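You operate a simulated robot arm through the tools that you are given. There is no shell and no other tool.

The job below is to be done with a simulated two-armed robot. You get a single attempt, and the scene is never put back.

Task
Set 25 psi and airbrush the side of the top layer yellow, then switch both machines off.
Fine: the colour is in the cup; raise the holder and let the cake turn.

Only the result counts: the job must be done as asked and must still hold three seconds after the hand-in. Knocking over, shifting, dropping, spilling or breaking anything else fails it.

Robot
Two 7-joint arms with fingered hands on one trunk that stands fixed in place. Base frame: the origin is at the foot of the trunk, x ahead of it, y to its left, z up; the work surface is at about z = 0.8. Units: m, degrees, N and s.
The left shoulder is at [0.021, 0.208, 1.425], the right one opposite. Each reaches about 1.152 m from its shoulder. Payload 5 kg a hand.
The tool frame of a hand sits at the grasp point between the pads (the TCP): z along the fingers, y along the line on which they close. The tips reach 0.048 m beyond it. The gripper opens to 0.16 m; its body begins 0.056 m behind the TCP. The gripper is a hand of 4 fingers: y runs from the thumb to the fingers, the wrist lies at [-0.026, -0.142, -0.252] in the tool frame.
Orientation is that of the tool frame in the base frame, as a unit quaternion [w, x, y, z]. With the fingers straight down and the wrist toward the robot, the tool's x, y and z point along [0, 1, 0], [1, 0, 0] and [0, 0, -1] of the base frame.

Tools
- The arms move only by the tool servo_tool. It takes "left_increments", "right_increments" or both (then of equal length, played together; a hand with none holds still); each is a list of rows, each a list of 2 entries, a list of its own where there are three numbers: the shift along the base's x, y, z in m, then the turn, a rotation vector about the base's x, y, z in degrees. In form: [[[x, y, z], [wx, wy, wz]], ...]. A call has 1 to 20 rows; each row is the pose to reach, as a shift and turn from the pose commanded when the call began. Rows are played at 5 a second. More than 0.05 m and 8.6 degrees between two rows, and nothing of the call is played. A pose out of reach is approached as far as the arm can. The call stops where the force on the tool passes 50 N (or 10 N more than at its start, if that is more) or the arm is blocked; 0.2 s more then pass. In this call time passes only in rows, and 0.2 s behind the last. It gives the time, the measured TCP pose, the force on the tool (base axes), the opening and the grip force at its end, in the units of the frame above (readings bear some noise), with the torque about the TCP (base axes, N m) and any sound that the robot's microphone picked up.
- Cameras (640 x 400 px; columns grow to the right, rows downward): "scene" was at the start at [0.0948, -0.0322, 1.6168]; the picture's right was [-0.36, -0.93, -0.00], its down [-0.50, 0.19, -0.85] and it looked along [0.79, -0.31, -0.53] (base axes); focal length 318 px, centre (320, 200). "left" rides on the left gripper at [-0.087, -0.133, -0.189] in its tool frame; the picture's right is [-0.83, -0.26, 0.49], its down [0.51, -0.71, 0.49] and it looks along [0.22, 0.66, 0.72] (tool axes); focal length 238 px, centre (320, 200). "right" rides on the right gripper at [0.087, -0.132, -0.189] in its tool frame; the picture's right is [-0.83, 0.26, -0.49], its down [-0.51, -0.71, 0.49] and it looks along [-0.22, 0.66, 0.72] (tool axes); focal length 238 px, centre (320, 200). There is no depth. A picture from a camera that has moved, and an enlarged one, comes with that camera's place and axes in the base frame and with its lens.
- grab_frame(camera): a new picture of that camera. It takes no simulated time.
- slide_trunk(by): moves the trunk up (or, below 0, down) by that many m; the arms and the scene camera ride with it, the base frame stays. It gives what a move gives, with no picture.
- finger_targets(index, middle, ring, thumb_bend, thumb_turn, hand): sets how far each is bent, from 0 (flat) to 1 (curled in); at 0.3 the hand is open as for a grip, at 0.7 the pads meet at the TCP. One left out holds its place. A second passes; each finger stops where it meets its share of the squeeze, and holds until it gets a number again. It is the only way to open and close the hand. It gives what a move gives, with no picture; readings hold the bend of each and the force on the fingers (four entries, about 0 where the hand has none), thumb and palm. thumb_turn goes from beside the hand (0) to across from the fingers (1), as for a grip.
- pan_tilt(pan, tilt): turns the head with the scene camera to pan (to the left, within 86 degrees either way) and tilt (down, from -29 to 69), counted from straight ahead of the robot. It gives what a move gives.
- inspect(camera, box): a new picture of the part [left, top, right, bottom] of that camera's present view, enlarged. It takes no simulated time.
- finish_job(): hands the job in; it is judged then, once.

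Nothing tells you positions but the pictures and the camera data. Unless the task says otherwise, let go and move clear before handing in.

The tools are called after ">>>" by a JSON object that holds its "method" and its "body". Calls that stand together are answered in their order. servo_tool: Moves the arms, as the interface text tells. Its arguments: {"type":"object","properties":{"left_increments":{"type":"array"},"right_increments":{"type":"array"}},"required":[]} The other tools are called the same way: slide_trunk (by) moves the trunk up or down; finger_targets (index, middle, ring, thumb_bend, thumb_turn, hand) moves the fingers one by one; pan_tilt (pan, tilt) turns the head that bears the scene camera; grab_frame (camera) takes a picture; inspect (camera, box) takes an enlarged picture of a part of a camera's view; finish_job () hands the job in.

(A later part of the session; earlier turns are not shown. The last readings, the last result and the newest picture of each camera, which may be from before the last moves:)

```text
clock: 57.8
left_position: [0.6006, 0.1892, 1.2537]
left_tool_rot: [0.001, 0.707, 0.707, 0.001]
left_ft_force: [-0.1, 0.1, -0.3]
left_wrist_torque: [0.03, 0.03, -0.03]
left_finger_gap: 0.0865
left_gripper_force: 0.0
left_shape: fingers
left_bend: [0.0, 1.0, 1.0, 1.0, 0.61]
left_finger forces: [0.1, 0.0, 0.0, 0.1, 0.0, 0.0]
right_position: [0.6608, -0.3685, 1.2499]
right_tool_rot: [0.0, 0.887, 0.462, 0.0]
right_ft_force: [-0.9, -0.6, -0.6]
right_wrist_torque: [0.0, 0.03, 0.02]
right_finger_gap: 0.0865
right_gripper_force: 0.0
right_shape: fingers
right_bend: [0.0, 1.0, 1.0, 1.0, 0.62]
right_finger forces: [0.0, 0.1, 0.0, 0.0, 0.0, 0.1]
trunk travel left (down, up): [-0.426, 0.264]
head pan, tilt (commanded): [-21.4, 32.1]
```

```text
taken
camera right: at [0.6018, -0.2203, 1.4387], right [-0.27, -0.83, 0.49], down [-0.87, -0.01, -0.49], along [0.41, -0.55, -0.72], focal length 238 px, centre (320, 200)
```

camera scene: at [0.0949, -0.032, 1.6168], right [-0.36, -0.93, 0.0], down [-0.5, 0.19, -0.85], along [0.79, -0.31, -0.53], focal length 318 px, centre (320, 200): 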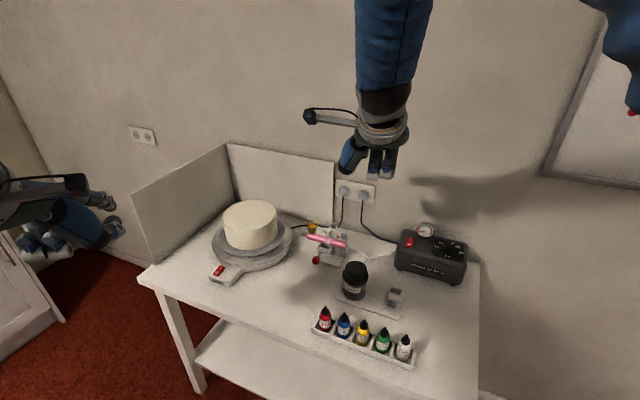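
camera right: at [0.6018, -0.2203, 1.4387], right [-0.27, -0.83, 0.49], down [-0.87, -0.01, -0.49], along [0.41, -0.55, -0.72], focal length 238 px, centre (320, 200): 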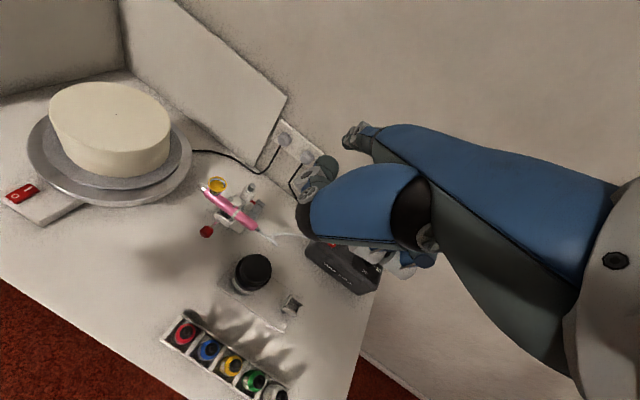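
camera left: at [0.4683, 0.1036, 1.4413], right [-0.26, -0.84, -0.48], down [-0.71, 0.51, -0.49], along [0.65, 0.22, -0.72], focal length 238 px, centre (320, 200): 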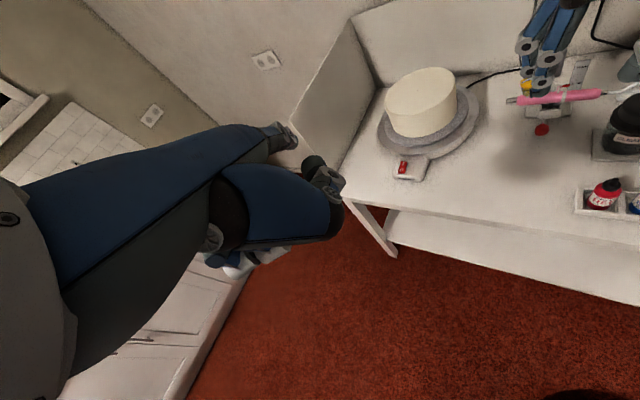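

The holder is still raised. I'll zoom in from both cameras to locate the trigger, cup and nozzle at the new height, and check the knob reading again.

>>> {"method": "inspect", "body": {"camera": "scene", "box": [295, 210, 365, 275]}}

>>> {"method": "inspect", "body": {"camera": "right", "box": [190, 165, 290, 255]}}

>>> {"method": "inspect", "body": {"camera": "scene", "box": [400, 215, 475, 270]}}

>>> {"method": "inspect", "body": {"camera": "scene", "box": [195, 185, 305, 290]}}

```text
6.15 times, centred on (330, 242) of scene
camera zoom: at [0.0949, -0.032, 1.6168], right [-0.36, -0.93, 0.0], down [-0.5, 0.19, -0.85], along [0.79, -0.31, -0.53], focal length 1955 px, centre (258, -62)
```

zoom: 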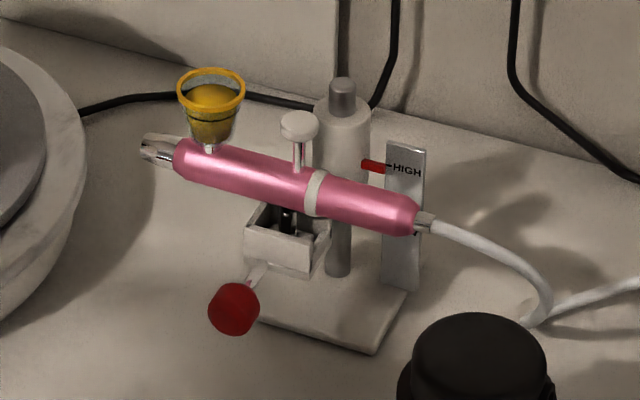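

```text
4.44 times, centred on (240, 210) of right
camera zoom: at [0.6018, -0.2203, 1.4387], right [-0.27, -0.83, 0.49], down [-0.87, -0.01, -0.49], along [0.41, -0.55, -0.72], focal length 1059 px, centre (676, 156)
```

zoom: 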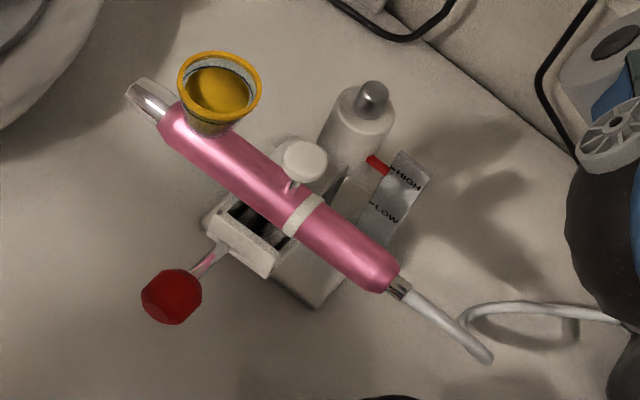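

```text
7.27 times, centred on (438, 242) of scene
camera zoom: at [0.0949, -0.032, 1.6168], right [-0.36, -0.93, 0.0], down [-0.5, 0.19, -0.85], along [0.79, -0.31, -0.53], focal length 2310 px, centre (-534, -109)
```

zoom: 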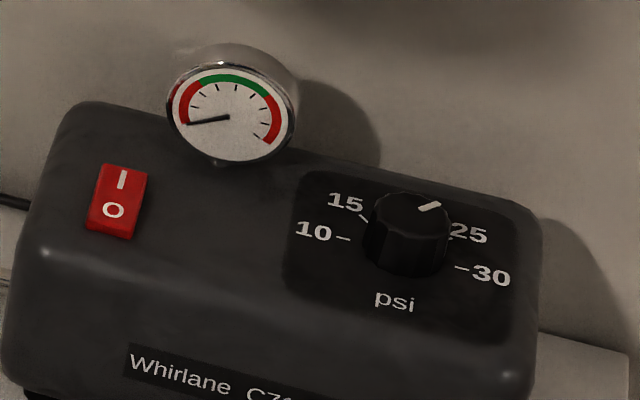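

```text
3.81 times, centred on (250, 238) of scene
camera zoom: at [0.0949, -0.032, 1.6168], right [-0.36, -0.93, 0.0], down [-0.5, 0.19, -0.85], along [0.79, -0.31, -0.53], focal length 1210 px, centre (587, 57)
```

zoom: 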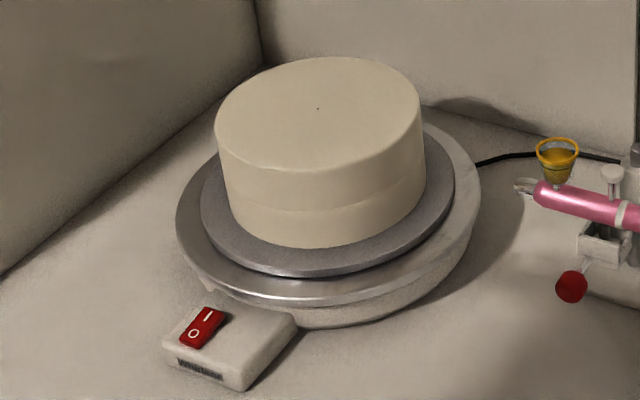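

The pointer is at HIGH and the knob at 25. I'll lower the trunk by 0.12 m so that the far turntable switch is comfortably within reach of the left hand.

>>> {"method": "slide_trunk", "body": {"by": -0.12}}

>>> {"method": "grab_frame", "body": {"camera": "scene"}}

```text
clock: 59.3
left_position: [0.6019, 0.1879, 1.1329]
left_tool_rot: [0.0, 0.707, 0.708, 0.0]
left_ft_force: [0.3, -0.4, -0.5]
left_wrist_torque: [-0.05, -0.04, 0.01]
left_finger_gap: 0.0868
left_gripper_force: 0.0
left_shape: fingers
left_bend: [0.0, 1.0, 1.0, 1.0, 0.61]
left_finger forces: [0.0, 0.1, 0.0, 0.1, 0.0, 0.1]
right_position: [0.6614, -0.3685, 1.1297]
right_tool_rot: [0.0, 0.887, 0.462, 0.0]
right_ft_force: [0.0, 1.0, -0.3]
right_wrist_torque: [-0.01, -0.03, 0.03]
right_finger_gap: 0.0866
right_gripper_force: 0.1
right_shape: fingers
right_bend: [0.0, 1.0, 1.0, 1.0, 0.62]
right_finger forces: [0.0, 0.0, 0.1, 0.0, 0.0, 0.1]
trunk travel left (down, up): [-0.306, 0.384]
head pan, tilt (commanded): [-21.4, 32.1]
```

```text
taken
camera scene: at [0.0947, -0.0318, 1.497], right [-0.36, -0.93, 0.0], down [-0.5, 0.19, -0.85], along [0.79, -0.31, -0.53], focal length 318 px, centre (320, 200)
```

scene: 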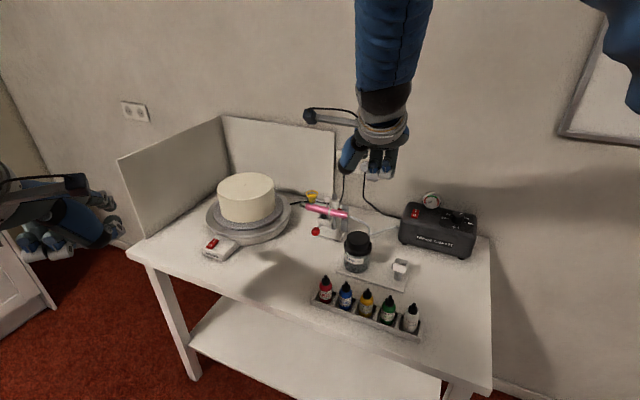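

Now the left hand: I'll pitch it down 25° and yaw −15° while moving forward to hover over the turntable's switch.

>>> {"method": "servo_tool", "body": {"left_increments": [[[0.038, -0.016, -0.005], [0, 6.25, 0]], [[0.076, -0.032, -0.01], [0, 12.5, 0]], [[0.114, -0.048, -0.02], [0, 18.75, 0]], [[0.15, -0.064, -0.03], [0, 25, 0]], [[0.15, -0.064, -0.03], [0, 25, 0]]]}}

>>> {"method": "servo_tool", "body": {"left_increments": [[[0.025, -0.015, -0.02], [0, 0, -5]], [[0.05, -0.03, -0.04], [0, 0, -10]], [[0.075, -0.045, -0.06], [0, 0, -15]], [[0.096, -0.06, -0.09], [0, 0, -15]], [[0.096, -0.06, -0.11], [0, 0, -15]], [[0.096, -0.06, -0.11], [0, 0, -15]]]}}

>>> {"method": "grab_frame", "body": {"camera": "left"}}

>>> {"method": "inspect", "body": {"camera": "scene", "box": [150, 150, 300, 280]}}

>>> {"method": "grab_frame", "body": {"camera": "right"}}

```text
clock: 60.5
left_position: [0.751, 0.1274, 1.1044]
left_tool_rot: [-0.152, 0.69, 0.691, -0.153]
left_ft_force: [-0.9, -0.2, 0.9]
left_wrist_torque: [-0.03, -0.11, 0.04]
left_finger_gap: 0.0866
left_gripper_force: 0.1
left_shape: fingers
left_bend: [0.0, 1.0, 1.0, 1.0, 0.61]
left_finger forces: [0.0, 0.1, 0.0, 0.0, 0.1, 0.1]
right_position: [0.6596, -0.3662, 1.1311]
right_tool_rot: [0.001, 0.887, 0.462, 0.0]
right_ft_force: [-0.2, -0.1, 1.0]
right_wrist_torque: [-0.01, -0.13, -0.01]
right_finger_gap: 0.0865
right_gripper_force: 0.0
right_shape: fingers
right_bend: [0.0, 1.0, 1.0, 1.0, 0.62]
right_finger forces: [0.0, 0.1, 0.1, 0.0, 0.1, 0.0]
trunk travel left (down, up): [-0.306, 0.384]
head pan, tilt (commanded): [-21.4, 32.1]
```

```text
clock: 61.9
left_position: [0.8458, 0.0641, 0.9928]
left_tool_rot: [-0.172, 0.774, 0.594, -0.132]
left_ft_force: [-0.2, -0.3, -0.8]
left_wrist_torque: [0.08, -0.04, -0.01]
left_finger_gap: 0.0862
left_gripper_force: 0.0
left_shape: fingers
left_bend: [0.0, 1.0, 1.0, 1.0, 0.61]
left_finger forces: [0.0, 0.0, 0.1, 0.0, 0.0, 0.1]
right_position: [0.6619, -0.3686, 1.1291]
right_tool_rot: [-0.001, 0.887, 0.462, -0.001]
right_ft_force: [-0.3, -0.6, -0.2]
right_wrist_torque: [0.04, -0.02, 0.02]
right_finger_gap: 0.0864
right_gripper_force: 0.0
right_shape: fingers
right_bend: [0.0, 1.0, 1.0, 1.0, 0.62]
right_finger forces: [0.0, 0.0, 0.0, 0.1, 0.0, 0.0]
trunk travel left (down, up): [-0.306, 0.384]
head pan, tilt (commanded): [-21.4, 32.1]
```

```text
taken
camera left: at [0.7853, -0.0103, 1.2201], right [-0.64, -0.69, -0.33], down [-0.69, 0.71, -0.14], along [0.34, 0.14, -0.93], focal length 238 px, centre (320, 200)
```

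left: 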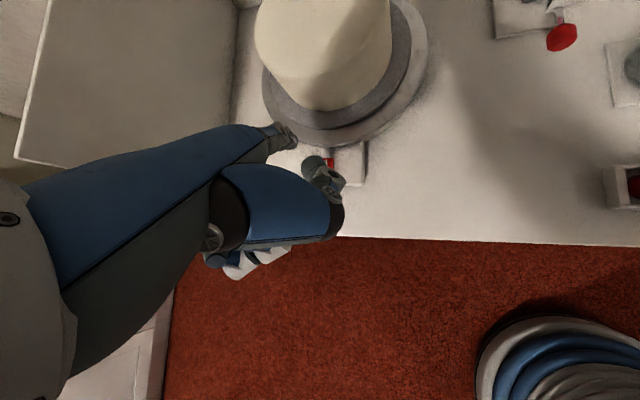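

```text
3.08 times, centred on (225, 215) of scene
camera zoom: at [0.0951, -0.0327, 1.4968], right [-0.36, -0.93, 0.0], down [-0.5, 0.19, -0.85], along [0.79, -0.31, -0.53], focal length 977 px, centre (612, 154)
```

zoom: 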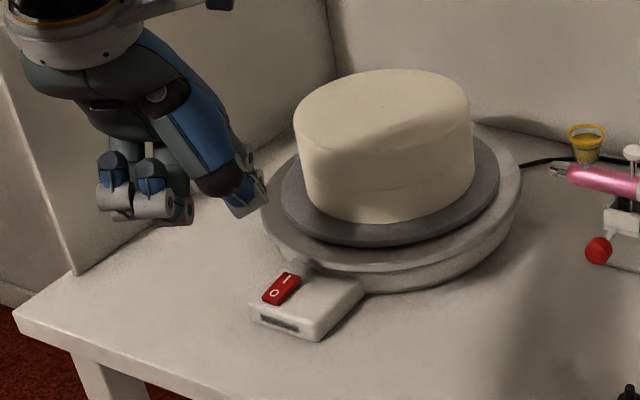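

```text
taken
camera right: at [0.6019, -0.2211, 1.3186], right [-0.27, -0.83, 0.49], down [-0.87, -0.01, -0.49], along [0.41, -0.55, -0.72], focal length 238 px, centre (320, 200)
```

right: 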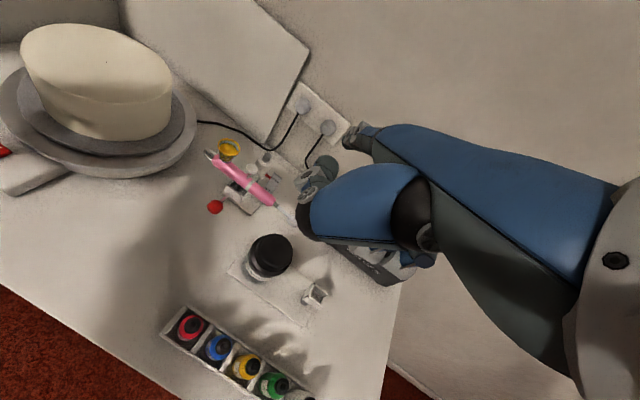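

The left fingertip hovers over the switch at roughly z≈0.948. I'll lower it to about 2.5 cm above the "I" end and check.

>>> {"method": "servo_tool", "body": {"left_increments": [[[0.002, -0.001, -0.03], [0, 0, 0]], [[0.004, -0.003, -0.06], [0, 0, 0]], [[0.006, -0.004, -0.085], [0, 0, 0]], [[0.006, -0.004, -0.085], [0, 0, 0]]]}}

>>> {"method": "inspect", "body": {"camera": "scene", "box": [190, 200, 260, 270]}}

>>> {"method": "inspect", "body": {"camera": "left", "box": [240, 90, 380, 220]}}

>>> {"method": "inspect", "body": {"camera": "right", "box": [0, 80, 120, 210]}}

```text
clock: 62.9
left_position: [0.8537, 0.0602, 0.9087]
left_tool_rot: [-0.172, 0.775, 0.594, -0.132]
left_ft_force: [-0.3, 0.1, 1.0]
left_wrist_torque: [0.0, -0.06, 0.01]
left_finger_gap: 0.0863
left_gripper_force: 0.0
left_shape: fingers
left_bend: [0.0, 1.0, 1.0, 1.0, 0.61]
left_finger forces: [0.0, 0.1, 0.0, 0.1, 0.0, 0.1]
right_position: [0.6613, -0.3679, 1.13]
right_tool_rot: [0.001, 0.887, 0.462, -0.001]
right_ft_force: [0.3, 0.3, -0.1]
right_wrist_torque: [-0.01, -0.03, 0.01]
right_finger_gap: 0.0867
right_gripper_force: 0.0
right_shape: fingers
right_bend: [0.0, 1.0, 1.0, 1.0, 0.62]
right_finger forces: [0.0, 0.0, 0.0, 0.0, 0.1, 0.1]
trunk travel left (down, up): [-0.306, 0.384]
head pan, tilt (commanded): [-21.4, 32.1]
```

```text
5.71 times, centred on (225, 235) of scene
camera zoom: at [0.0944, -0.0318, 1.4969], right [-0.36, -0.93, 0.0], down [-0.5, 0.19, -0.85], along [0.79, -0.31, -0.53], focal length 1815 px, centre (863, 0)
```

zoom: 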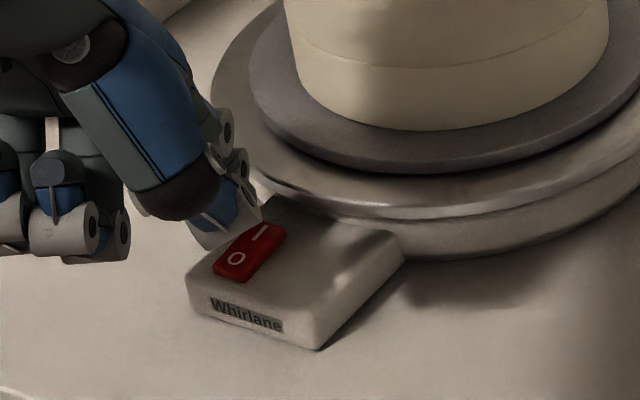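

```text
3.08 times, centred on (310, 155) of left
camera zoom: at [0.7912, -0.0128, 1.1356], right [-0.64, -0.69, -0.33], down [-0.69, 0.71, -0.15], along [0.34, 0.14, -0.93], focal length 733 px, centre (351, 338)
```

zoom: 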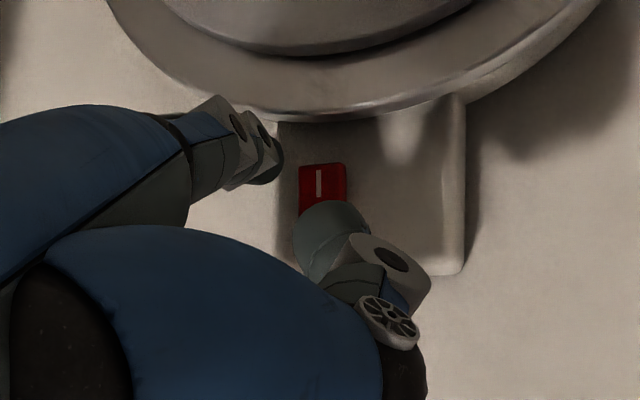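

```text
3.08 times, centred on (60, 145) of right
camera zoom: at [0.6013, -0.2201, 1.319], right [-0.27, -0.83, 0.49], down [-0.87, -0.01, -0.49], along [0.41, -0.55, -0.72], focal length 733 px, centre (1120, 369)
```

zoom: 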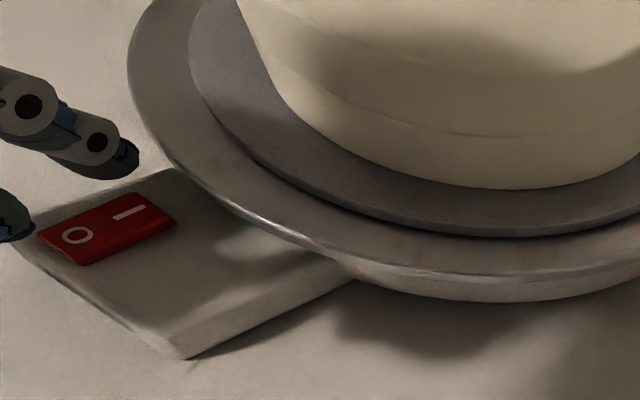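

Triangulating from the left and right cameras, the fingertip is actually at (1.000, 0.004, 0.832), beyond the switch whose "I" is at (0.962, −0.008, 0.839). I'll raise, shift back over the "I" and check.

>>> {"method": "servo_tool", "body": {"left_increments": [[[0.0, 0.0, 0.03], [0, 0, 0]], [[-0.01, -0.003, 0.04], [0, 0, 0]], [[-0.025, -0.008, 0.04], [0, 0, 0]], [[-0.037, -0.012, 0.04], [0, 0, 0]], [[-0.037, -0.012, 0.04], [0, 0, 0]]]}}

>>> {"method": "inspect", "body": {"camera": "left", "box": [240, 90, 380, 220]}}

>>> {"method": "inspect", "body": {"camera": "right", "box": [0, 80, 120, 210]}}

>>> {"method": "inspect", "body": {"camera": "scene", "box": [190, 200, 260, 270]}}

```text
clock: 64.1
left_position: [0.8155, 0.0497, 0.948]
left_tool_rot: [-0.172, 0.775, 0.594, -0.131]
left_ft_force: [-0.3, 0.3, 0.3]
left_wrist_torque: [0.03, 0.02, -0.02]
left_finger_gap: 0.0865
left_gripper_force: 0.0
left_shape: fingers
left_bend: [0.0, 1.0, 1.0, 1.0, 0.61]
left_finger forces: [0.0, 0.0, 0.0, 0.1, 0.0, 0.0]
right_position: [0.6613, -0.3678, 1.1301]
right_tool_rot: [-0.002, 0.887, 0.462, 0.0]
right_ft_force: [-1.5, -0.4, -0.3]
right_wrist_torque: [0.02, 0.03, 0.0]
right_finger_gap: 0.0862
right_gripper_force: 0.0
right_shape: fingers
right_bend: [0.0, 1.0, 1.0, 1.0, 0.62]
right_finger forces: [0.1, 0.0, 0.0, 0.0, 0.0, 0.0]
trunk travel left (down, up): [-0.306, 0.384]
head pan, tilt (commanded): [-21.4, 32.1]
```

```text
3.08 times, centred on (310, 155) of left
camera zoom: at [0.7535, -0.0251, 1.1752], right [-0.64, -0.69, -0.33], down [-0.69, 0.71, -0.14], along [0.34, 0.14, -0.93], focal length 733 px, centre (351, 338)
```

zoom: 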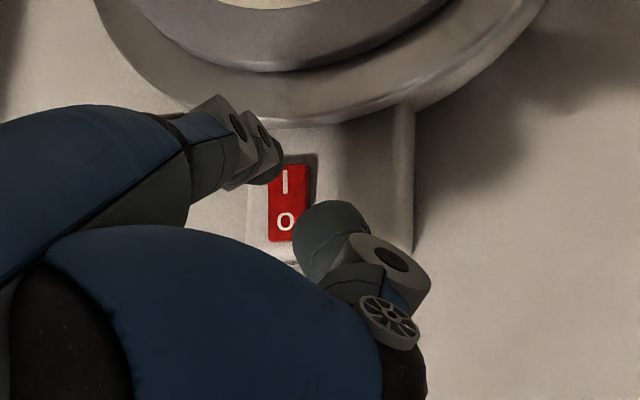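

```text
3.08 times, centred on (60, 145) of right
camera zoom: at [0.6022, -0.2204, 1.3185], right [-0.27, -0.83, 0.49], down [-0.87, -0.01, -0.49], along [0.41, -0.55, -0.72], focal length 733 px, centre (1120, 369)
```

zoom: 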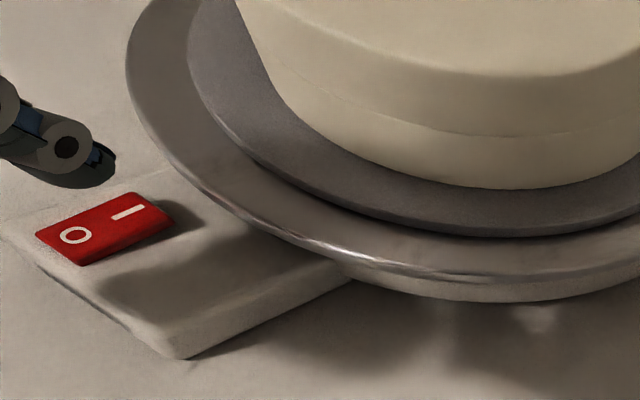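

```text
5.71 times, centred on (225, 235) of scene
camera zoom: at [0.0954, -0.0321, 1.4967], right [-0.36, -0.93, 0.0], down [-0.5, 0.19, -0.85], along [0.79, -0.31, -0.53], focal length 1815 px, centre (863, 0)
```

zoom: 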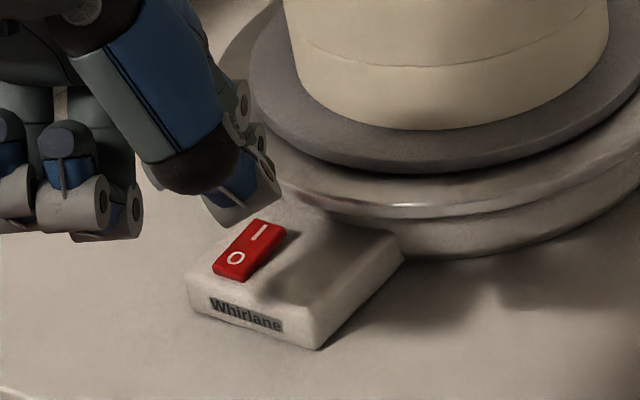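

The fingertip is now about 3.5 cm above and 7 mm short of the "I". I'll shift slightly and lower, watching the force.

>>> {"method": "servo_tool", "body": {"left_increments": [[[0.003, 0.001, -0.01], [0, 0, 0]], [[0.006, 0.001, -0.02], [0, 0, 0]], [[0.006, 0.001, -0.026], [0, 0, 0]], [[0.006, 0.001, -0.03], [0, 0, 0]], [[0.006, 0.001, -0.03], [0, 0, 0]]]}}

>>> {"method": "inspect", "body": {"camera": "right", "box": [0, 80, 120, 210]}}

```text
clock: 65.3
left_position: [0.8212, 0.0501, 0.918]
left_tool_rot: [-0.172, 0.774, 0.595, -0.132]
left_ft_force: [-0.6, 0.6, 0.2]
left_wrist_torque: [-0.02, -0.04, 0.0]
left_finger_gap: 0.0866
left_gripper_force: 0.1
left_shape: fingers
left_bend: [0.0, 1.0, 1.0, 1.0, 0.61]
left_finger forces: [0.1, 0.1, 0.1, 0.0, 0.0, 0.1]
right_position: [0.6611, -0.3687, 1.1304]
right_tool_rot: [0.0, 0.887, 0.462, 0.0]
right_ft_force: [-0.7, 1.0, -0.5]
right_wrist_torque: [0.03, -0.01, -0.01]
right_finger_gap: 0.0864
right_gripper_force: 0.0
right_shape: fingers
right_bend: [0.0, 1.0, 1.0, 1.0, 0.62]
right_finger forces: [0.1, 0.0, 0.0, 0.0, 0.0, 0.0]
trunk travel left (down, up): [-0.306, 0.384]
head pan, tilt (commanded): [-21.4, 32.1]
```

```text
3.08 times, centred on (60, 145) of right
camera zoom: at [0.6018, -0.2202, 1.3187], right [-0.27, -0.83, 0.49], down [-0.87, -0.01, -0.49], along [0.41, -0.55, -0.72], focal length 733 px, centre (1120, 369)
```

zoom: 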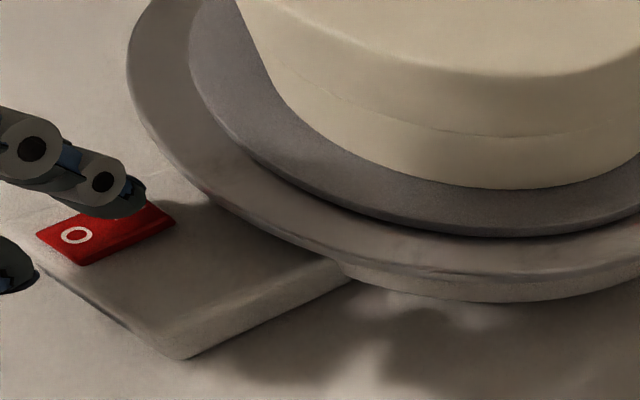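

The fingertip is just above the "I". I'll keep the left hand there, and now bring the right index over the compressor's switch, pitched down 35°.

>>> {"method": "servo_tool", "body": {"right_increments": [[[0.0, -0.035, 0.0], [4.0, 5.7, 0]], [[0.0, -0.075, 0.0], [8.0, 11.5, 0]], [[0.0, -0.115, 0.0], [12.0, 17.2, 0]], [[0.001, -0.15, -0.01], [16.0, 22.9, 0]], [[0.002, -0.18, -0.03], [20.08, 28.67, 0]], [[0.0027, -0.2065, -0.05], [20.08, 28.67, 0]], [[0.0027, -0.2065, -0.077], [20.08, 28.67, 0]], [[0.0027, -0.2065, -0.077], [20.08, 28.67, 0]]], "left_increments": [[[0.0, 0.0, 0.01], [0, 0, 0]], [[0.0, 0.0, 0.02], [0, 0, 0]], [[0.0, 0.0, 0.02], [0, 0, 0]], [[0.0, 0.0, 0.02], [0, 0, 0]], [[0.0, 0.0, 0.02], [0, 0, 0]], [[0.0, 0.0, 0.02], [0, 0, 0]], [[0.0, 0.0, 0.02], [0, 0, 0]], [[0.0, 0.0, 0.02], [0, 0, 0]]]}}

>>> {"method": "grab_frame", "body": {"camera": "right"}}

>>> {"method": "inspect", "body": {"camera": "scene", "box": [370, 160, 500, 270]}}

>>> {"method": "grab_frame", "body": {"camera": "left"}}

```text
clock: 67.1
left_position: [0.8209, 0.0483, 0.9395]
left_tool_rot: [-0.172, 0.775, 0.594, -0.131]
left_ft_force: [-0.5, 0.0, 0.2]
left_wrist_torque: [0.01, -0.06, 0.02]
left_finger_gap: 0.0864
left_gripper_force: 0.1
left_shape: fingers
left_bend: [0.0, 1.0, 1.0, 1.0, 0.61]
left_finger forces: [0.1, 0.0, 0.0, 0.0, 0.1, 0.0]
right_position: [0.6584, -0.5728, 1.0547]
right_tool_rot: [-0.267, 0.846, 0.44, -0.139]
right_ft_force: [-1.5, -0.8, 1.0]
right_wrist_torque: [-0.03, -0.07, -0.05]
right_finger_gap: 0.0864
right_gripper_force: 0.0
right_shape: fingers
right_bend: [0.0, 1.0, 1.0, 1.0, 0.62]
right_finger forces: [0.0, 0.1, 0.0, 0.0, 0.0, 0.0]
trunk travel left (down, up): [-0.306, 0.384]
head pan, tilt (commanded): [-21.4, 32.1]
```

```text
taken
camera right: at [0.7074, -0.5011, 1.2867], right [-0.08, -0.97, 0.25], down [-1.0, 0.08, 0.0], along [-0.02, -0.25, -0.97], focal length 238 px, centre (320, 200)
```

right: 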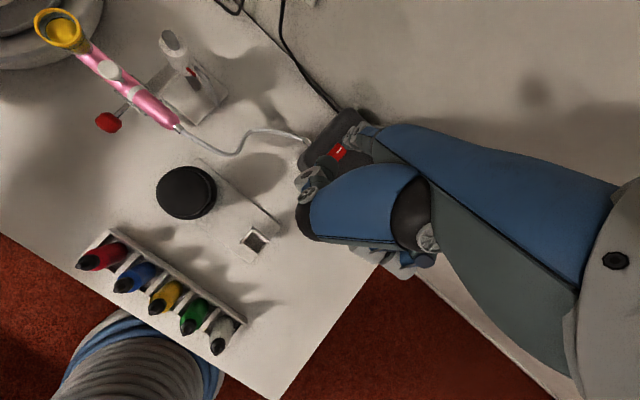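

```text
3.64 times, centred on (435, 215) of scene
camera zoom: at [0.0942, -0.032, 1.4969], right [-0.36, -0.93, 0.0], down [-0.49, 0.19, -0.85], along [0.79, -0.31, -0.53], focal length 1155 px, centre (-98, 146)
```

zoom: 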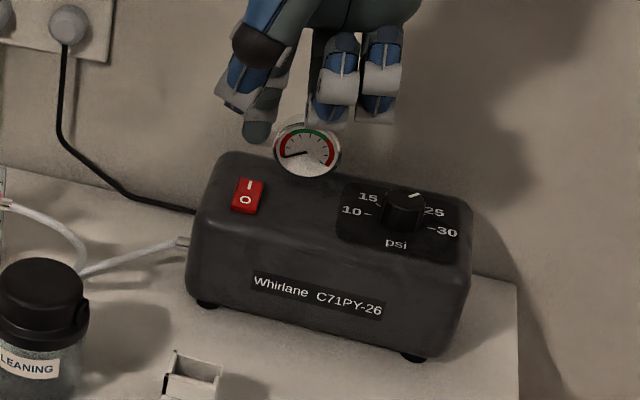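

```text
taken
camera left: at [0.759, -0.025, 1.1659], right [-0.64, -0.69, -0.33], down [-0.69, 0.71, -0.15], along [0.34, 0.14, -0.93], focal length 238 px, centre (320, 200)
```

left: 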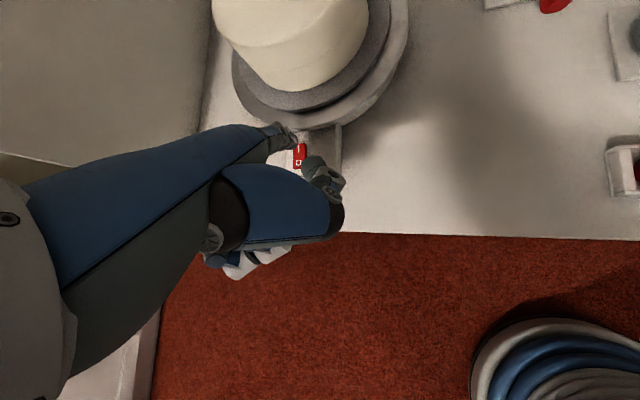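

>>> {"method": "inspect", "body": {"camera": "right", "box": [290, 90, 410, 200]}}

>>> {"method": "inspect", "body": {"camera": "scene", "box": [410, 190, 460, 235]}}

```text
3.64 times, centred on (350, 145) of right
camera zoom: at [0.7074, -0.5011, 1.2867], right [-0.08, -0.97, 0.25], down [-1.0, 0.08, 0.0], along [-0.02, -0.25, -0.97], focal length 867 px, centre (211, 400)
```

zoom: 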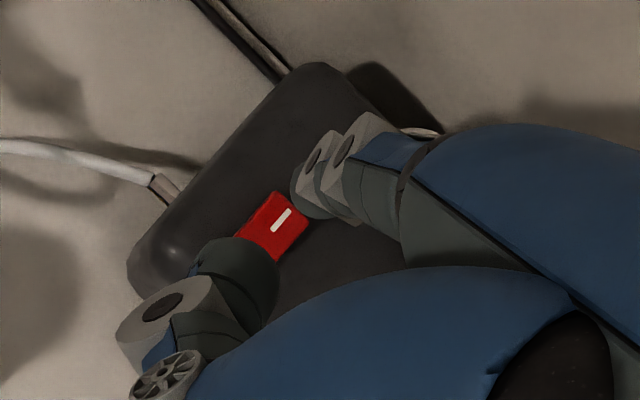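

```text
8.89 times, centred on (435, 212) of scene
camera zoom: at [0.0942, -0.032, 1.4969], right [-0.36, -0.93, 0.0], down [-0.49, 0.19, -0.85], along [0.79, -0.31, -0.53], focal length 2823 px, centre (-702, 89)
```

zoom: 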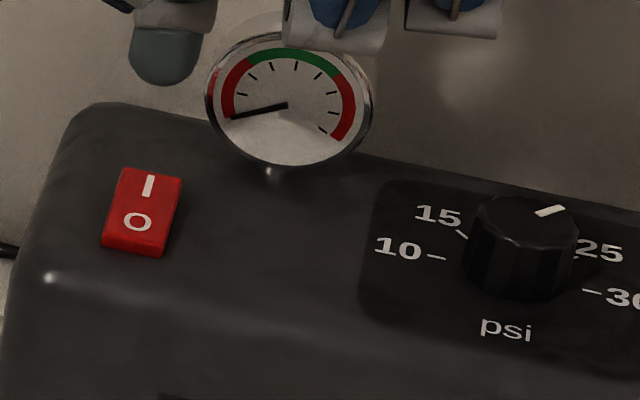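

The right fingertip is directly above the compressor's "I", about 5 cm up. I'll lower it in small steps and watch force and sound.

>>> {"method": "servo_tool", "body": {"right_increments": [[[0.0, -0.001, -0.015], [0, 0, 0]], [[0.0, -0.002, -0.03], [0, 0, 0]], [[0.0, -0.002, -0.036], [0, 0, 0]], [[0.0, -0.002, -0.04], [0, 0, 0]], [[0.0, -0.002, -0.043], [0, 0, 0]], [[0.0, -0.002, -0.043], [0, 0, 0]]]}}

>>> {"method": "inspect", "body": {"camera": "scene", "box": [410, 190, 460, 235]}}

```text
clock: 68.5
left_position: [0.822, 0.0491, 0.9374]
left_tool_rot: [-0.173, 0.775, 0.594, -0.132]
left_ft_force: [0.5, -0.8, -0.2]
left_wrist_torque: [0.0, -0.02, 0.0]
left_finger_gap: 0.0863
left_gripper_force: 0.0
left_shape: fingers
left_bend: [0.0, 1.0, 1.0, 1.0, 0.61]
left_finger forces: [0.0, 0.0, 0.1, 0.0, 0.0, 0.0]
right_position: [0.6628, -0.5756, 1.0101]
right_tool_rot: [-0.267, 0.846, 0.441, -0.139]
right_ft_force: [-0.5, -0.1, 0.9]
right_wrist_torque: [-0.05, -0.08, -0.01]
right_finger_gap: 0.0865
right_gripper_force: 0.0
right_shape: fingers
right_bend: [0.0, 1.0, 1.0, 1.0, 0.62]
right_finger forces: [0.7, 0.0, 0.1, 0.1, 0.0, 0.0]
trunk travel left (down, up): [-0.306, 0.384]
head pan, tilt (commanded): [-21.4, 32.1]
```

```text
8.89 times, centred on (435, 212) of scene
camera zoom: at [0.095, -0.0321, 1.4968], right [-0.36, -0.93, 0.0], down [-0.5, 0.19, -0.85], along [0.79, -0.31, -0.53], focal length 2823 px, centre (-702, 89)
```

zoom: 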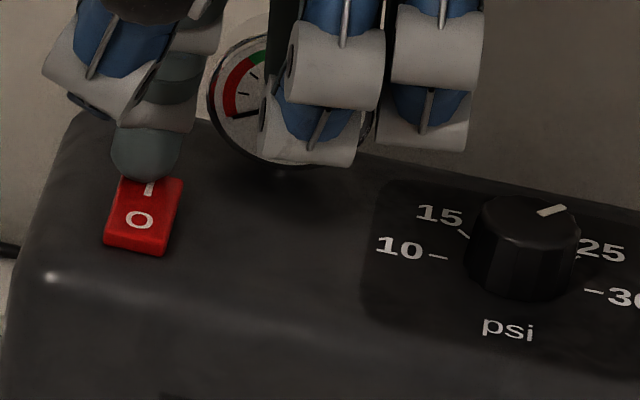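

The tip is just touching (0.7 N). Pressing down a few millimetres more.

>>> {"method": "servo_tool", "body": {"right_increments": [[[0.0, 0.0, -0.003], [0, 0, 0]], [[0.0, 0.0, -0.006], [0, 0, 0]], [[0.0, 0.0, -0.009], [0, 0, 0]], [[0.0, 0.0, -0.009], [0, 0, 0]]]}}

>>> {"method": "inspect", "body": {"camera": "scene", "box": [410, 190, 460, 235]}}

```text
clock: 69.5
left_position: [0.8208, 0.0504, 0.9395]
left_tool_rot: [-0.171, 0.775, 0.595, -0.131]
left_ft_force: [1.0, -0.4, 0.0]
left_wrist_torque: [0.03, 0.0, 0.01]
left_finger_gap: 0.0864
left_gripper_force: 0.2
left_shape: fingers
left_bend: [0.0, 1.0, 1.0, 1.0, 0.61]
left_finger forces: [0.1, 0.0, 0.0, 0.1, 0.1, 0.0]
right_position: [0.664, -0.5755, 1.0052]
right_tool_rot: [-0.264, 0.846, 0.441, -0.138]
right_ft_force: [-3.0, 1.3, 19.5]
right_wrist_torque: [-0.99, -1.96, -0.02]
right_finger_gap: 0.0872
right_gripper_force: 9.2
right_shape: fingers
right_bend: [0.0, 1.0, 1.0, 1.0, 0.62]
right_finger forces: [18.2, 0.0, 0.1, 0.0, 0.0, 0.1]
trunk travel left (down, up): [-0.306, 0.384]
head pan, tilt (commanded): [-21.4, 32.1]
```

```text
8.89 times, centred on (435, 212) of scene
camera zoom: at [0.0932, -0.0307, 1.4971], right [-0.36, -0.93, 0.0], down [-0.49, 0.19, -0.85], along [0.79, -0.31, -0.53], focal length 2823 px, centre (-702, 89)
```

zoom: 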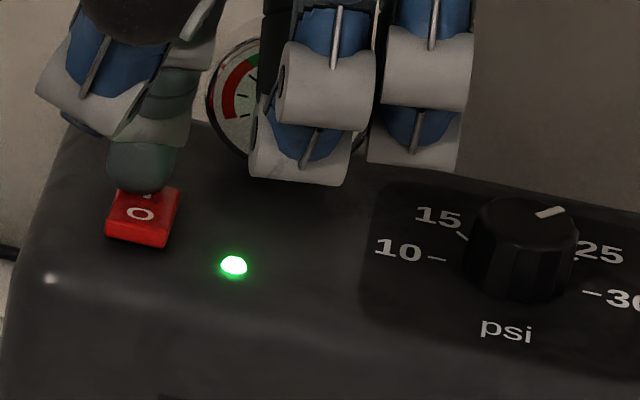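

A green lamp lit up: the compressor is on. I'll lift the finger and read the gauge.

>>> {"method": "servo_tool", "body": {"right_increments": [[[0.0, 0.0, 0.02], [0, 0, 0]], [[0.0, 0.0, 0.05], [0, 0, 0]], [[-0.02, 0.02, 0.09], [0, 0, 0]], [[-0.05, 0.05, 0.11], [0, 0, 0]], [[-0.08, 0.08, 0.12], [0, 0, 0]], [[-0.08, 0.08, 0.12], [0, 0, 0]]]}}

>>> {"method": "inspect", "body": {"camera": "scene", "box": [400, 185, 485, 250]}}

>>> {"method": "inspect", "body": {"camera": "scene", "box": [420, 185, 445, 210]}}

```text
clock: 70.9
left_position: [0.8228, 0.0471, 0.9358]
left_tool_rot: [-0.172, 0.774, 0.594, -0.133]
left_ft_force: [1.1, 0.1, -0.3]
left_wrist_torque: [0.07, 0.06, -0.04]
left_finger_gap: 0.0865
left_gripper_force: 0.0
left_shape: fingers
left_bend: [0.0, 1.0, 1.0, 1.0, 0.61]
left_finger forces: [0.0, 0.0, 0.0, 0.0, 0.0, 0.1]
right_position: [0.5896, -0.4952, 1.1212]
right_tool_rot: [-0.268, 0.846, 0.44, -0.139]
right_ft_force: [0.3, -0.6, -0.9]
right_wrist_torque: [0.07, 0.06, 0.0]
right_finger_gap: 0.0865
right_gripper_force: 0.0
right_shape: fingers
right_bend: [0.0, 1.0, 1.0, 1.0, 0.62]
right_finger forces: [0.0, 0.0, 0.0, 0.1, 0.1, 0.0]
trunk travel left (down, up): [-0.306, 0.384]
head pan, tilt (commanded): [-21.4, 32.1]
```

```text
6.15 times, centred on (442, 218) of scene
camera zoom: at [0.0962, -0.0331, 1.4966], right [-0.37, -0.93, 0.0], down [-0.5, 0.19, -0.85], along [0.79, -0.31, -0.53], focal length 1955 px, centre (-434, 92)
```

zoom: 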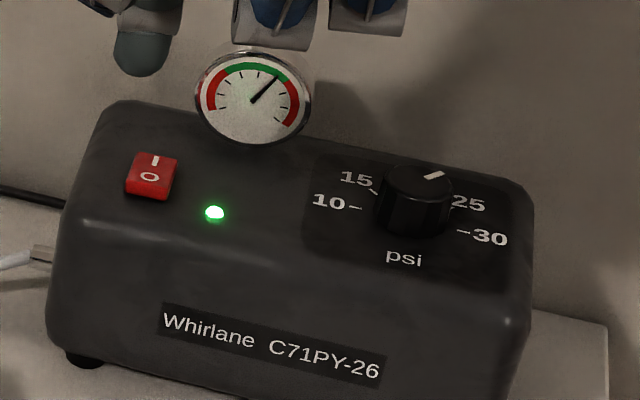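

```text
16.00 times, centred on (432, 198) of scene
camera zoom: at [0.0962, -0.0331, 1.4966], right [-0.37, -0.93, 0.0], down [-0.5, 0.19, -0.85], along [0.79, -0.31, -0.53], focal length 5082 px, centre (-1480, 240)
```

zoom: 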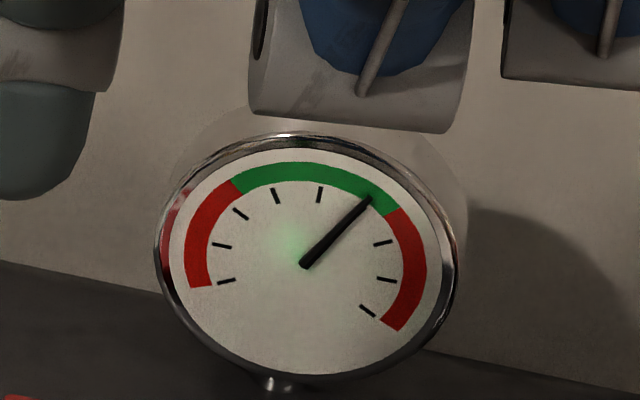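

The gauge needle covers the sixth tick (0–40 in steps of 5), i.e. 25 psi. Now I'll bring the right index above the airbrush trigger.

>>> {"method": "servo_tool", "body": {"right_increments": [[[0.02, 0.035, 0.02], [0, 0, 0]], [[0.045, 0.07, 0.03], [0, 0, 0]], [[0.07, 0.105, 0.03], [0, 0, 0]], [[0.095, 0.14, 0.03], [0, 0, 0]], [[0.125, 0.17, 0.03], [0, 0, 0]], [[0.15, 0.196, 0.015], [0, 0, 0]], [[0.15, 0.196, 0.0], [0, 0, 0]], [[0.15, 0.196, 0.0], [0, 0, 0]]]}}

>>> {"method": "grab_frame", "body": {"camera": "right"}}

>>> {"method": "inspect", "body": {"camera": "right", "box": [270, 70, 410, 190]}}

>>> {"method": "inspect", "body": {"camera": "scene", "box": [280, 150, 390, 260]}}

>>> {"method": "grab_frame", "body": {"camera": "left"}}

```text
clock: 72.7
left_position: [0.8222, 0.0492, 0.9385]
left_tool_rot: [-0.172, 0.775, 0.594, -0.132]
left_ft_force: [0.2, 0.1, 0.4]
left_wrist_torque: [-0.02, 0.01, -0.02]
left_finger_gap: 0.0863
left_gripper_force: 0.1
left_shape: fingers
left_bend: [0.0, 1.0, 1.0, 1.0, 0.61]
left_finger forces: [0.0, 0.0, 0.0, 0.0, 0.0, 0.1]
right_position: [0.7355, -0.302, 1.12]
right_tool_rot: [-0.266, 0.845, 0.441, -0.14]
right_ft_force: [-0.3, 1.3, -0.8]
right_wrist_torque: [-0.04, 0.03, 0.04]
right_finger_gap: 0.0865
right_gripper_force: 0.0
right_shape: fingers
right_bend: [0.0, 1.0, 1.0, 1.0, 0.62]
right_finger forces: [0.1, 0.0, 0.0, 0.1, 0.0, 0.1]
trunk travel left (down, up): [-0.306, 0.384]
head pan, tilt (commanded): [-21.4, 32.1]
```

```text
taken
camera right: at [0.7842, -0.2293, 1.3501], right [-0.08, -0.97, 0.25], down [-1.0, 0.08, 0.01], along [-0.03, -0.25, -0.97], focal length 238 px, centre (320, 200)
```

right: 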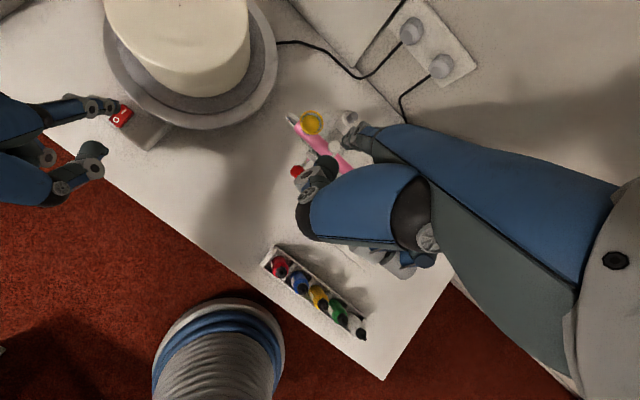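

```text
3.33 times, centred on (340, 130) of right
camera zoom: at [0.7842, -0.2293, 1.3501], right [-0.08, -0.97, 0.25], down [-1.0, 0.08, 0.01], along [-0.03, -0.25, -0.97], focal length 794 px, centre (253, 433)
```

zoom: 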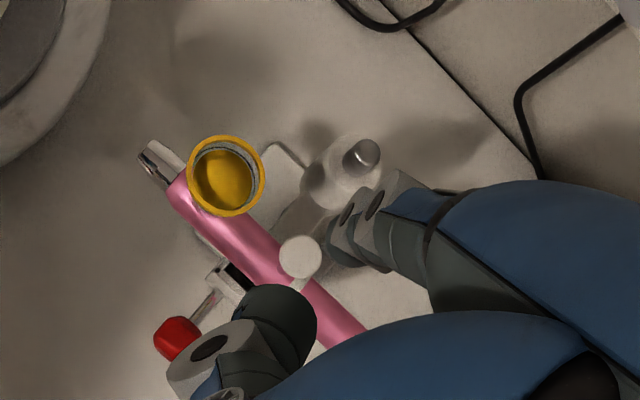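

```text
3.64 times, centred on (335, 205) of scene
camera zoom: at [0.0954, -0.0315, 1.4968], right [-0.36, -0.93, 0.0], down [-0.5, 0.19, -0.85], along [0.79, -0.31, -0.53], focal length 1155 px, centre (266, 182)
```

zoom: 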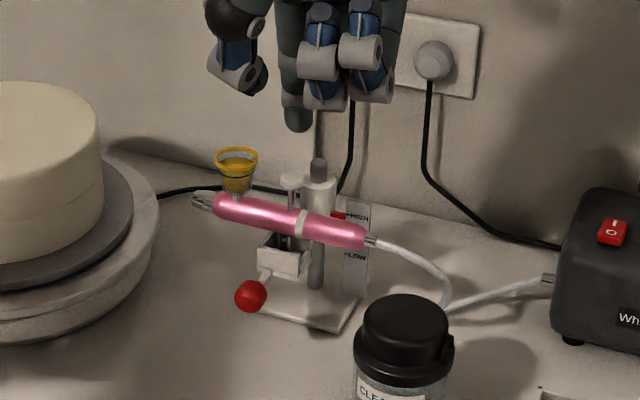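

```text
taken
camera left: at [0.76, -0.0242, 1.1651], right [-0.64, -0.69, -0.33], down [-0.69, 0.71, -0.14], along [0.33, 0.14, -0.93], focal length 238 px, centre (320, 200)
```

left: 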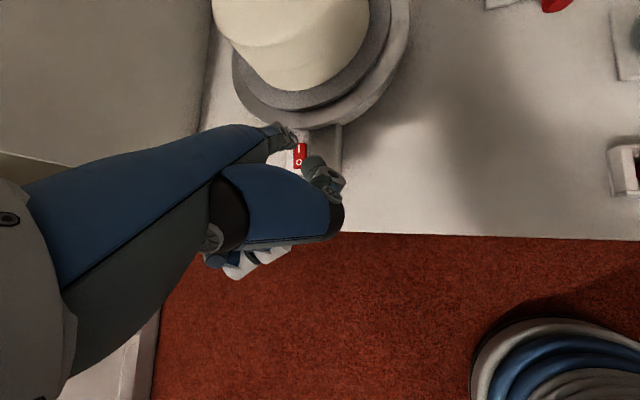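

The right fingertip is about 6 cm above the trigger and nearly aligned. I'll lower it to ~1.5 cm above the trigger and check alignment.

>>> {"method": "servo_tool", "body": {"right_increments": [[[0.002, 0.001, -0.015], [0, 0, 0]], [[0.004, 0.002, -0.03], [0, 0, 0]], [[0.004, 0.002, -0.04], [0, 0, 0]], [[0.004, 0.002, -0.04], [0, 0, 0]]]}}

>>> {"method": "inspect", "body": {"camera": "right", "box": [290, 90, 390, 180]}}

>>> {"method": "inspect", "body": {"camera": "scene", "box": [300, 170, 370, 235]}}

```text
clock: 73.7
left_position: [0.8218, 0.0487, 0.9388]
left_tool_rot: [-0.172, 0.775, 0.594, -0.132]
left_ft_force: [0.5, 0.5, -0.2]
left_wrist_torque: [0.05, -0.03, -0.02]
left_finger_gap: 0.0863
left_gripper_force: 0.0
left_shape: fingers
left_bend: [0.0, 1.0, 1.0, 1.0, 0.61]
left_finger forces: [0.1, 0.0, 0.0, 0.0, 0.0, 0.0]
right_position: [0.7388, -0.2986, 1.081]
right_tool_rot: [-0.266, 0.846, 0.44, -0.139]
right_ft_force: [-0.9, 0.6, 0.0]
right_wrist_torque: [0.01, -0.04, 0.04]
right_finger_gap: 0.0868
right_gripper_force: 0.0
right_shape: fingers
right_bend: [0.0, 1.0, 1.0, 1.0, 0.62]
right_finger forces: [0.0, 0.1, 0.0, 0.0, 0.0, 0.0]
trunk travel left (down, up): [-0.306, 0.384]
head pan, tilt (commanded): [-21.4, 32.1]
```

```text
4.44 times, centred on (340, 135) of right
camera zoom: at [0.7878, -0.2267, 1.311], right [-0.08, -0.97, 0.25], down [-1.0, 0.08, 0.01], along [-0.03, -0.25, -0.97], focal length 1059 px, centre (231, 489)
```

zoom: 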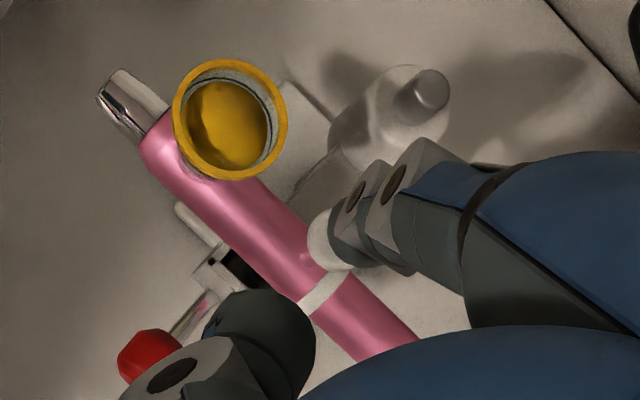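

```text
6.15 times, centred on (335, 202) of scene
camera zoom: at [0.0951, -0.0319, 1.4968], right [-0.36, -0.93, 0.0], down [-0.5, 0.19, -0.85], along [0.79, -0.31, -0.53], focal length 1955 px, centre (228, 185)
```

zoom: 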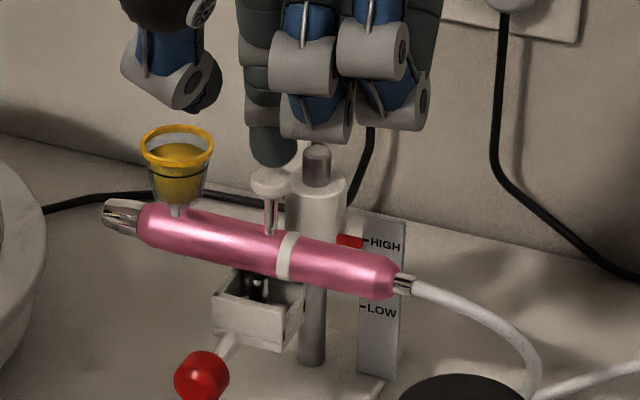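

The right fingertip is centred ~1.5 cm above the trigger. Now the left finger presses the turntable's "I" end.

>>> {"method": "servo_tool", "body": {"left_increments": [[[0.0, 0.0, -0.01], [0, 0, 0]], [[0.0, 0.0, -0.02], [0, 0, 0]], [[0.0, 0.0, -0.025], [0, 0, 0]], [[0.0, 0.0, -0.029], [0, 0, 0]], [[0.0, 0.0, -0.029], [0, 0, 0]]]}}

>>> {"method": "inspect", "body": {"camera": "right", "box": [60, 60, 180, 170]}}

>>> {"method": "inspect", "body": {"camera": "scene", "box": [190, 200, 260, 270]}}

```text
clock: 74.9
left_position: [0.8224, 0.0503, 0.9105]
left_tool_rot: [-0.171, 0.775, 0.594, -0.132]
left_ft_force: [0.3, 0.7, -0.1]
left_wrist_torque: [0.01, 0.0, -0.03]
left_finger_gap: 0.0865
left_gripper_force: 0.1
left_shape: fingers
left_bend: [0.0, 1.0, 1.0, 1.0, 0.61]
left_finger forces: [0.0, 0.0, 0.0, 0.0, 0.0, 0.1]
right_position: [0.7375, -0.2998, 1.0814]
right_tool_rot: [-0.267, 0.846, 0.44, -0.139]
right_ft_force: [-0.8, -0.1, 0.5]
right_wrist_torque: [-0.02, -0.01, 0.0]
right_finger_gap: 0.0866
right_gripper_force: 0.1
right_shape: fingers
right_bend: [0.0, 1.0, 1.0, 1.0, 0.62]
right_finger forces: [0.0, 0.0, 0.0, 0.1, 0.0, 0.1]
trunk travel left (down, up): [-0.306, 0.384]
head pan, tilt (commanded): [-21.4, 32.1]
```

```text
3.64 times, centred on (120, 115) of right
camera zoom: at [0.7878, -0.2268, 1.311], right [-0.08, -0.97, 0.25], down [-1.0, 0.08, 0.01], along [-0.03, -0.25, -0.97], focal length 867 px, centre (1047, 509)
```

zoom: 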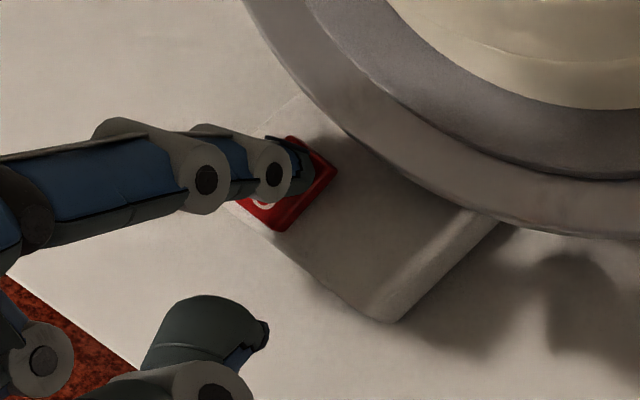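

```text
5.71 times, centred on (225, 235) of scene
camera zoom: at [0.0951, -0.0319, 1.4968], right [-0.36, -0.93, 0.0], down [-0.5, 0.19, -0.85], along [0.79, -0.31, -0.53], focal length 1815 px, centre (863, 0)
```

zoom: 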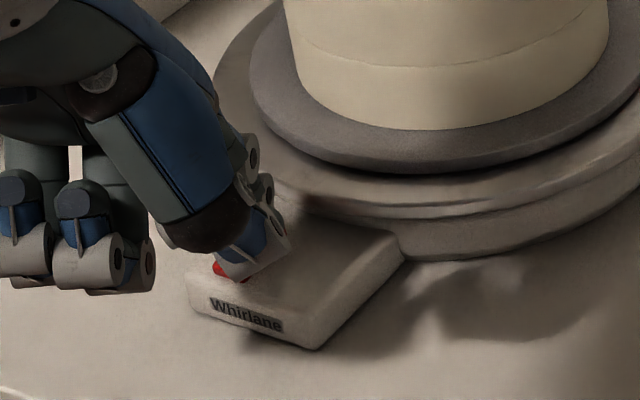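

>>> {"method": "servo_tool", "body": {"left_increments": [[[0.0, 0.0, -0.003], [0, 0, 0]], [[0.0, 0.0, -0.006], [0, 0, 0]], [[0.0, 0.0, -0.009], [0, 0, 0]], [[0.0, 0.0, -0.009], [0, 0, 0]]]}}

>>> {"method": "inspect", "body": {"camera": "right", "box": [60, 60, 180, 170]}}

```text
clock: 75.9
left_position: [0.8215, 0.0486, 0.9028]
left_tool_rot: [-0.17, 0.775, 0.595, -0.131]
left_ft_force: [-1.8, 0.8, 11.1]
left_wrist_torque: [-0.54, -1.33, -0.07]
left_finger_gap: 0.0875
left_gripper_force: 5.1
left_shape: fingers
left_bend: [0.0, 1.0, 1.0, 1.0, 0.61]
left_finger forces: [10.8, 0.0, 0.0, 0.1, 0.0, 0.0]
right_position: [0.7374, -0.2996, 1.0818]
right_tool_rot: [-0.266, 0.847, 0.44, -0.138]
right_ft_force: [0.5, 0.1, 0.1]
right_wrist_torque: [0.01, -0.01, 0.01]
right_finger_gap: 0.0863
right_gripper_force: 0.0
right_shape: fingers
right_bend: [0.0, 1.0, 1.0, 1.0, 0.62]
right_finger forces: [0.1, 0.1, 0.0, 0.0, 0.0, 0.0]
trunk travel left (down, up): [-0.306, 0.384]
head pan, tilt (commanded): [-21.4, 32.1]
```

```text
3.64 times, centred on (120, 115) of right
camera zoom: at [0.7867, -0.2267, 1.3117], right [-0.08, -0.97, 0.25], down [-1.0, 0.08, 0.0], along [-0.02, -0.25, -0.97], focal length 867 px, centre (1047, 509)
```

zoom: 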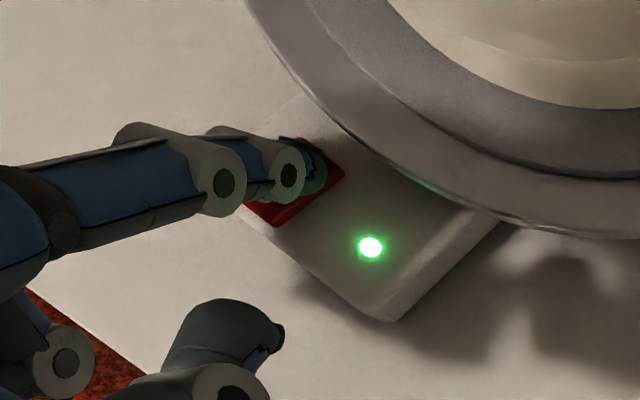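

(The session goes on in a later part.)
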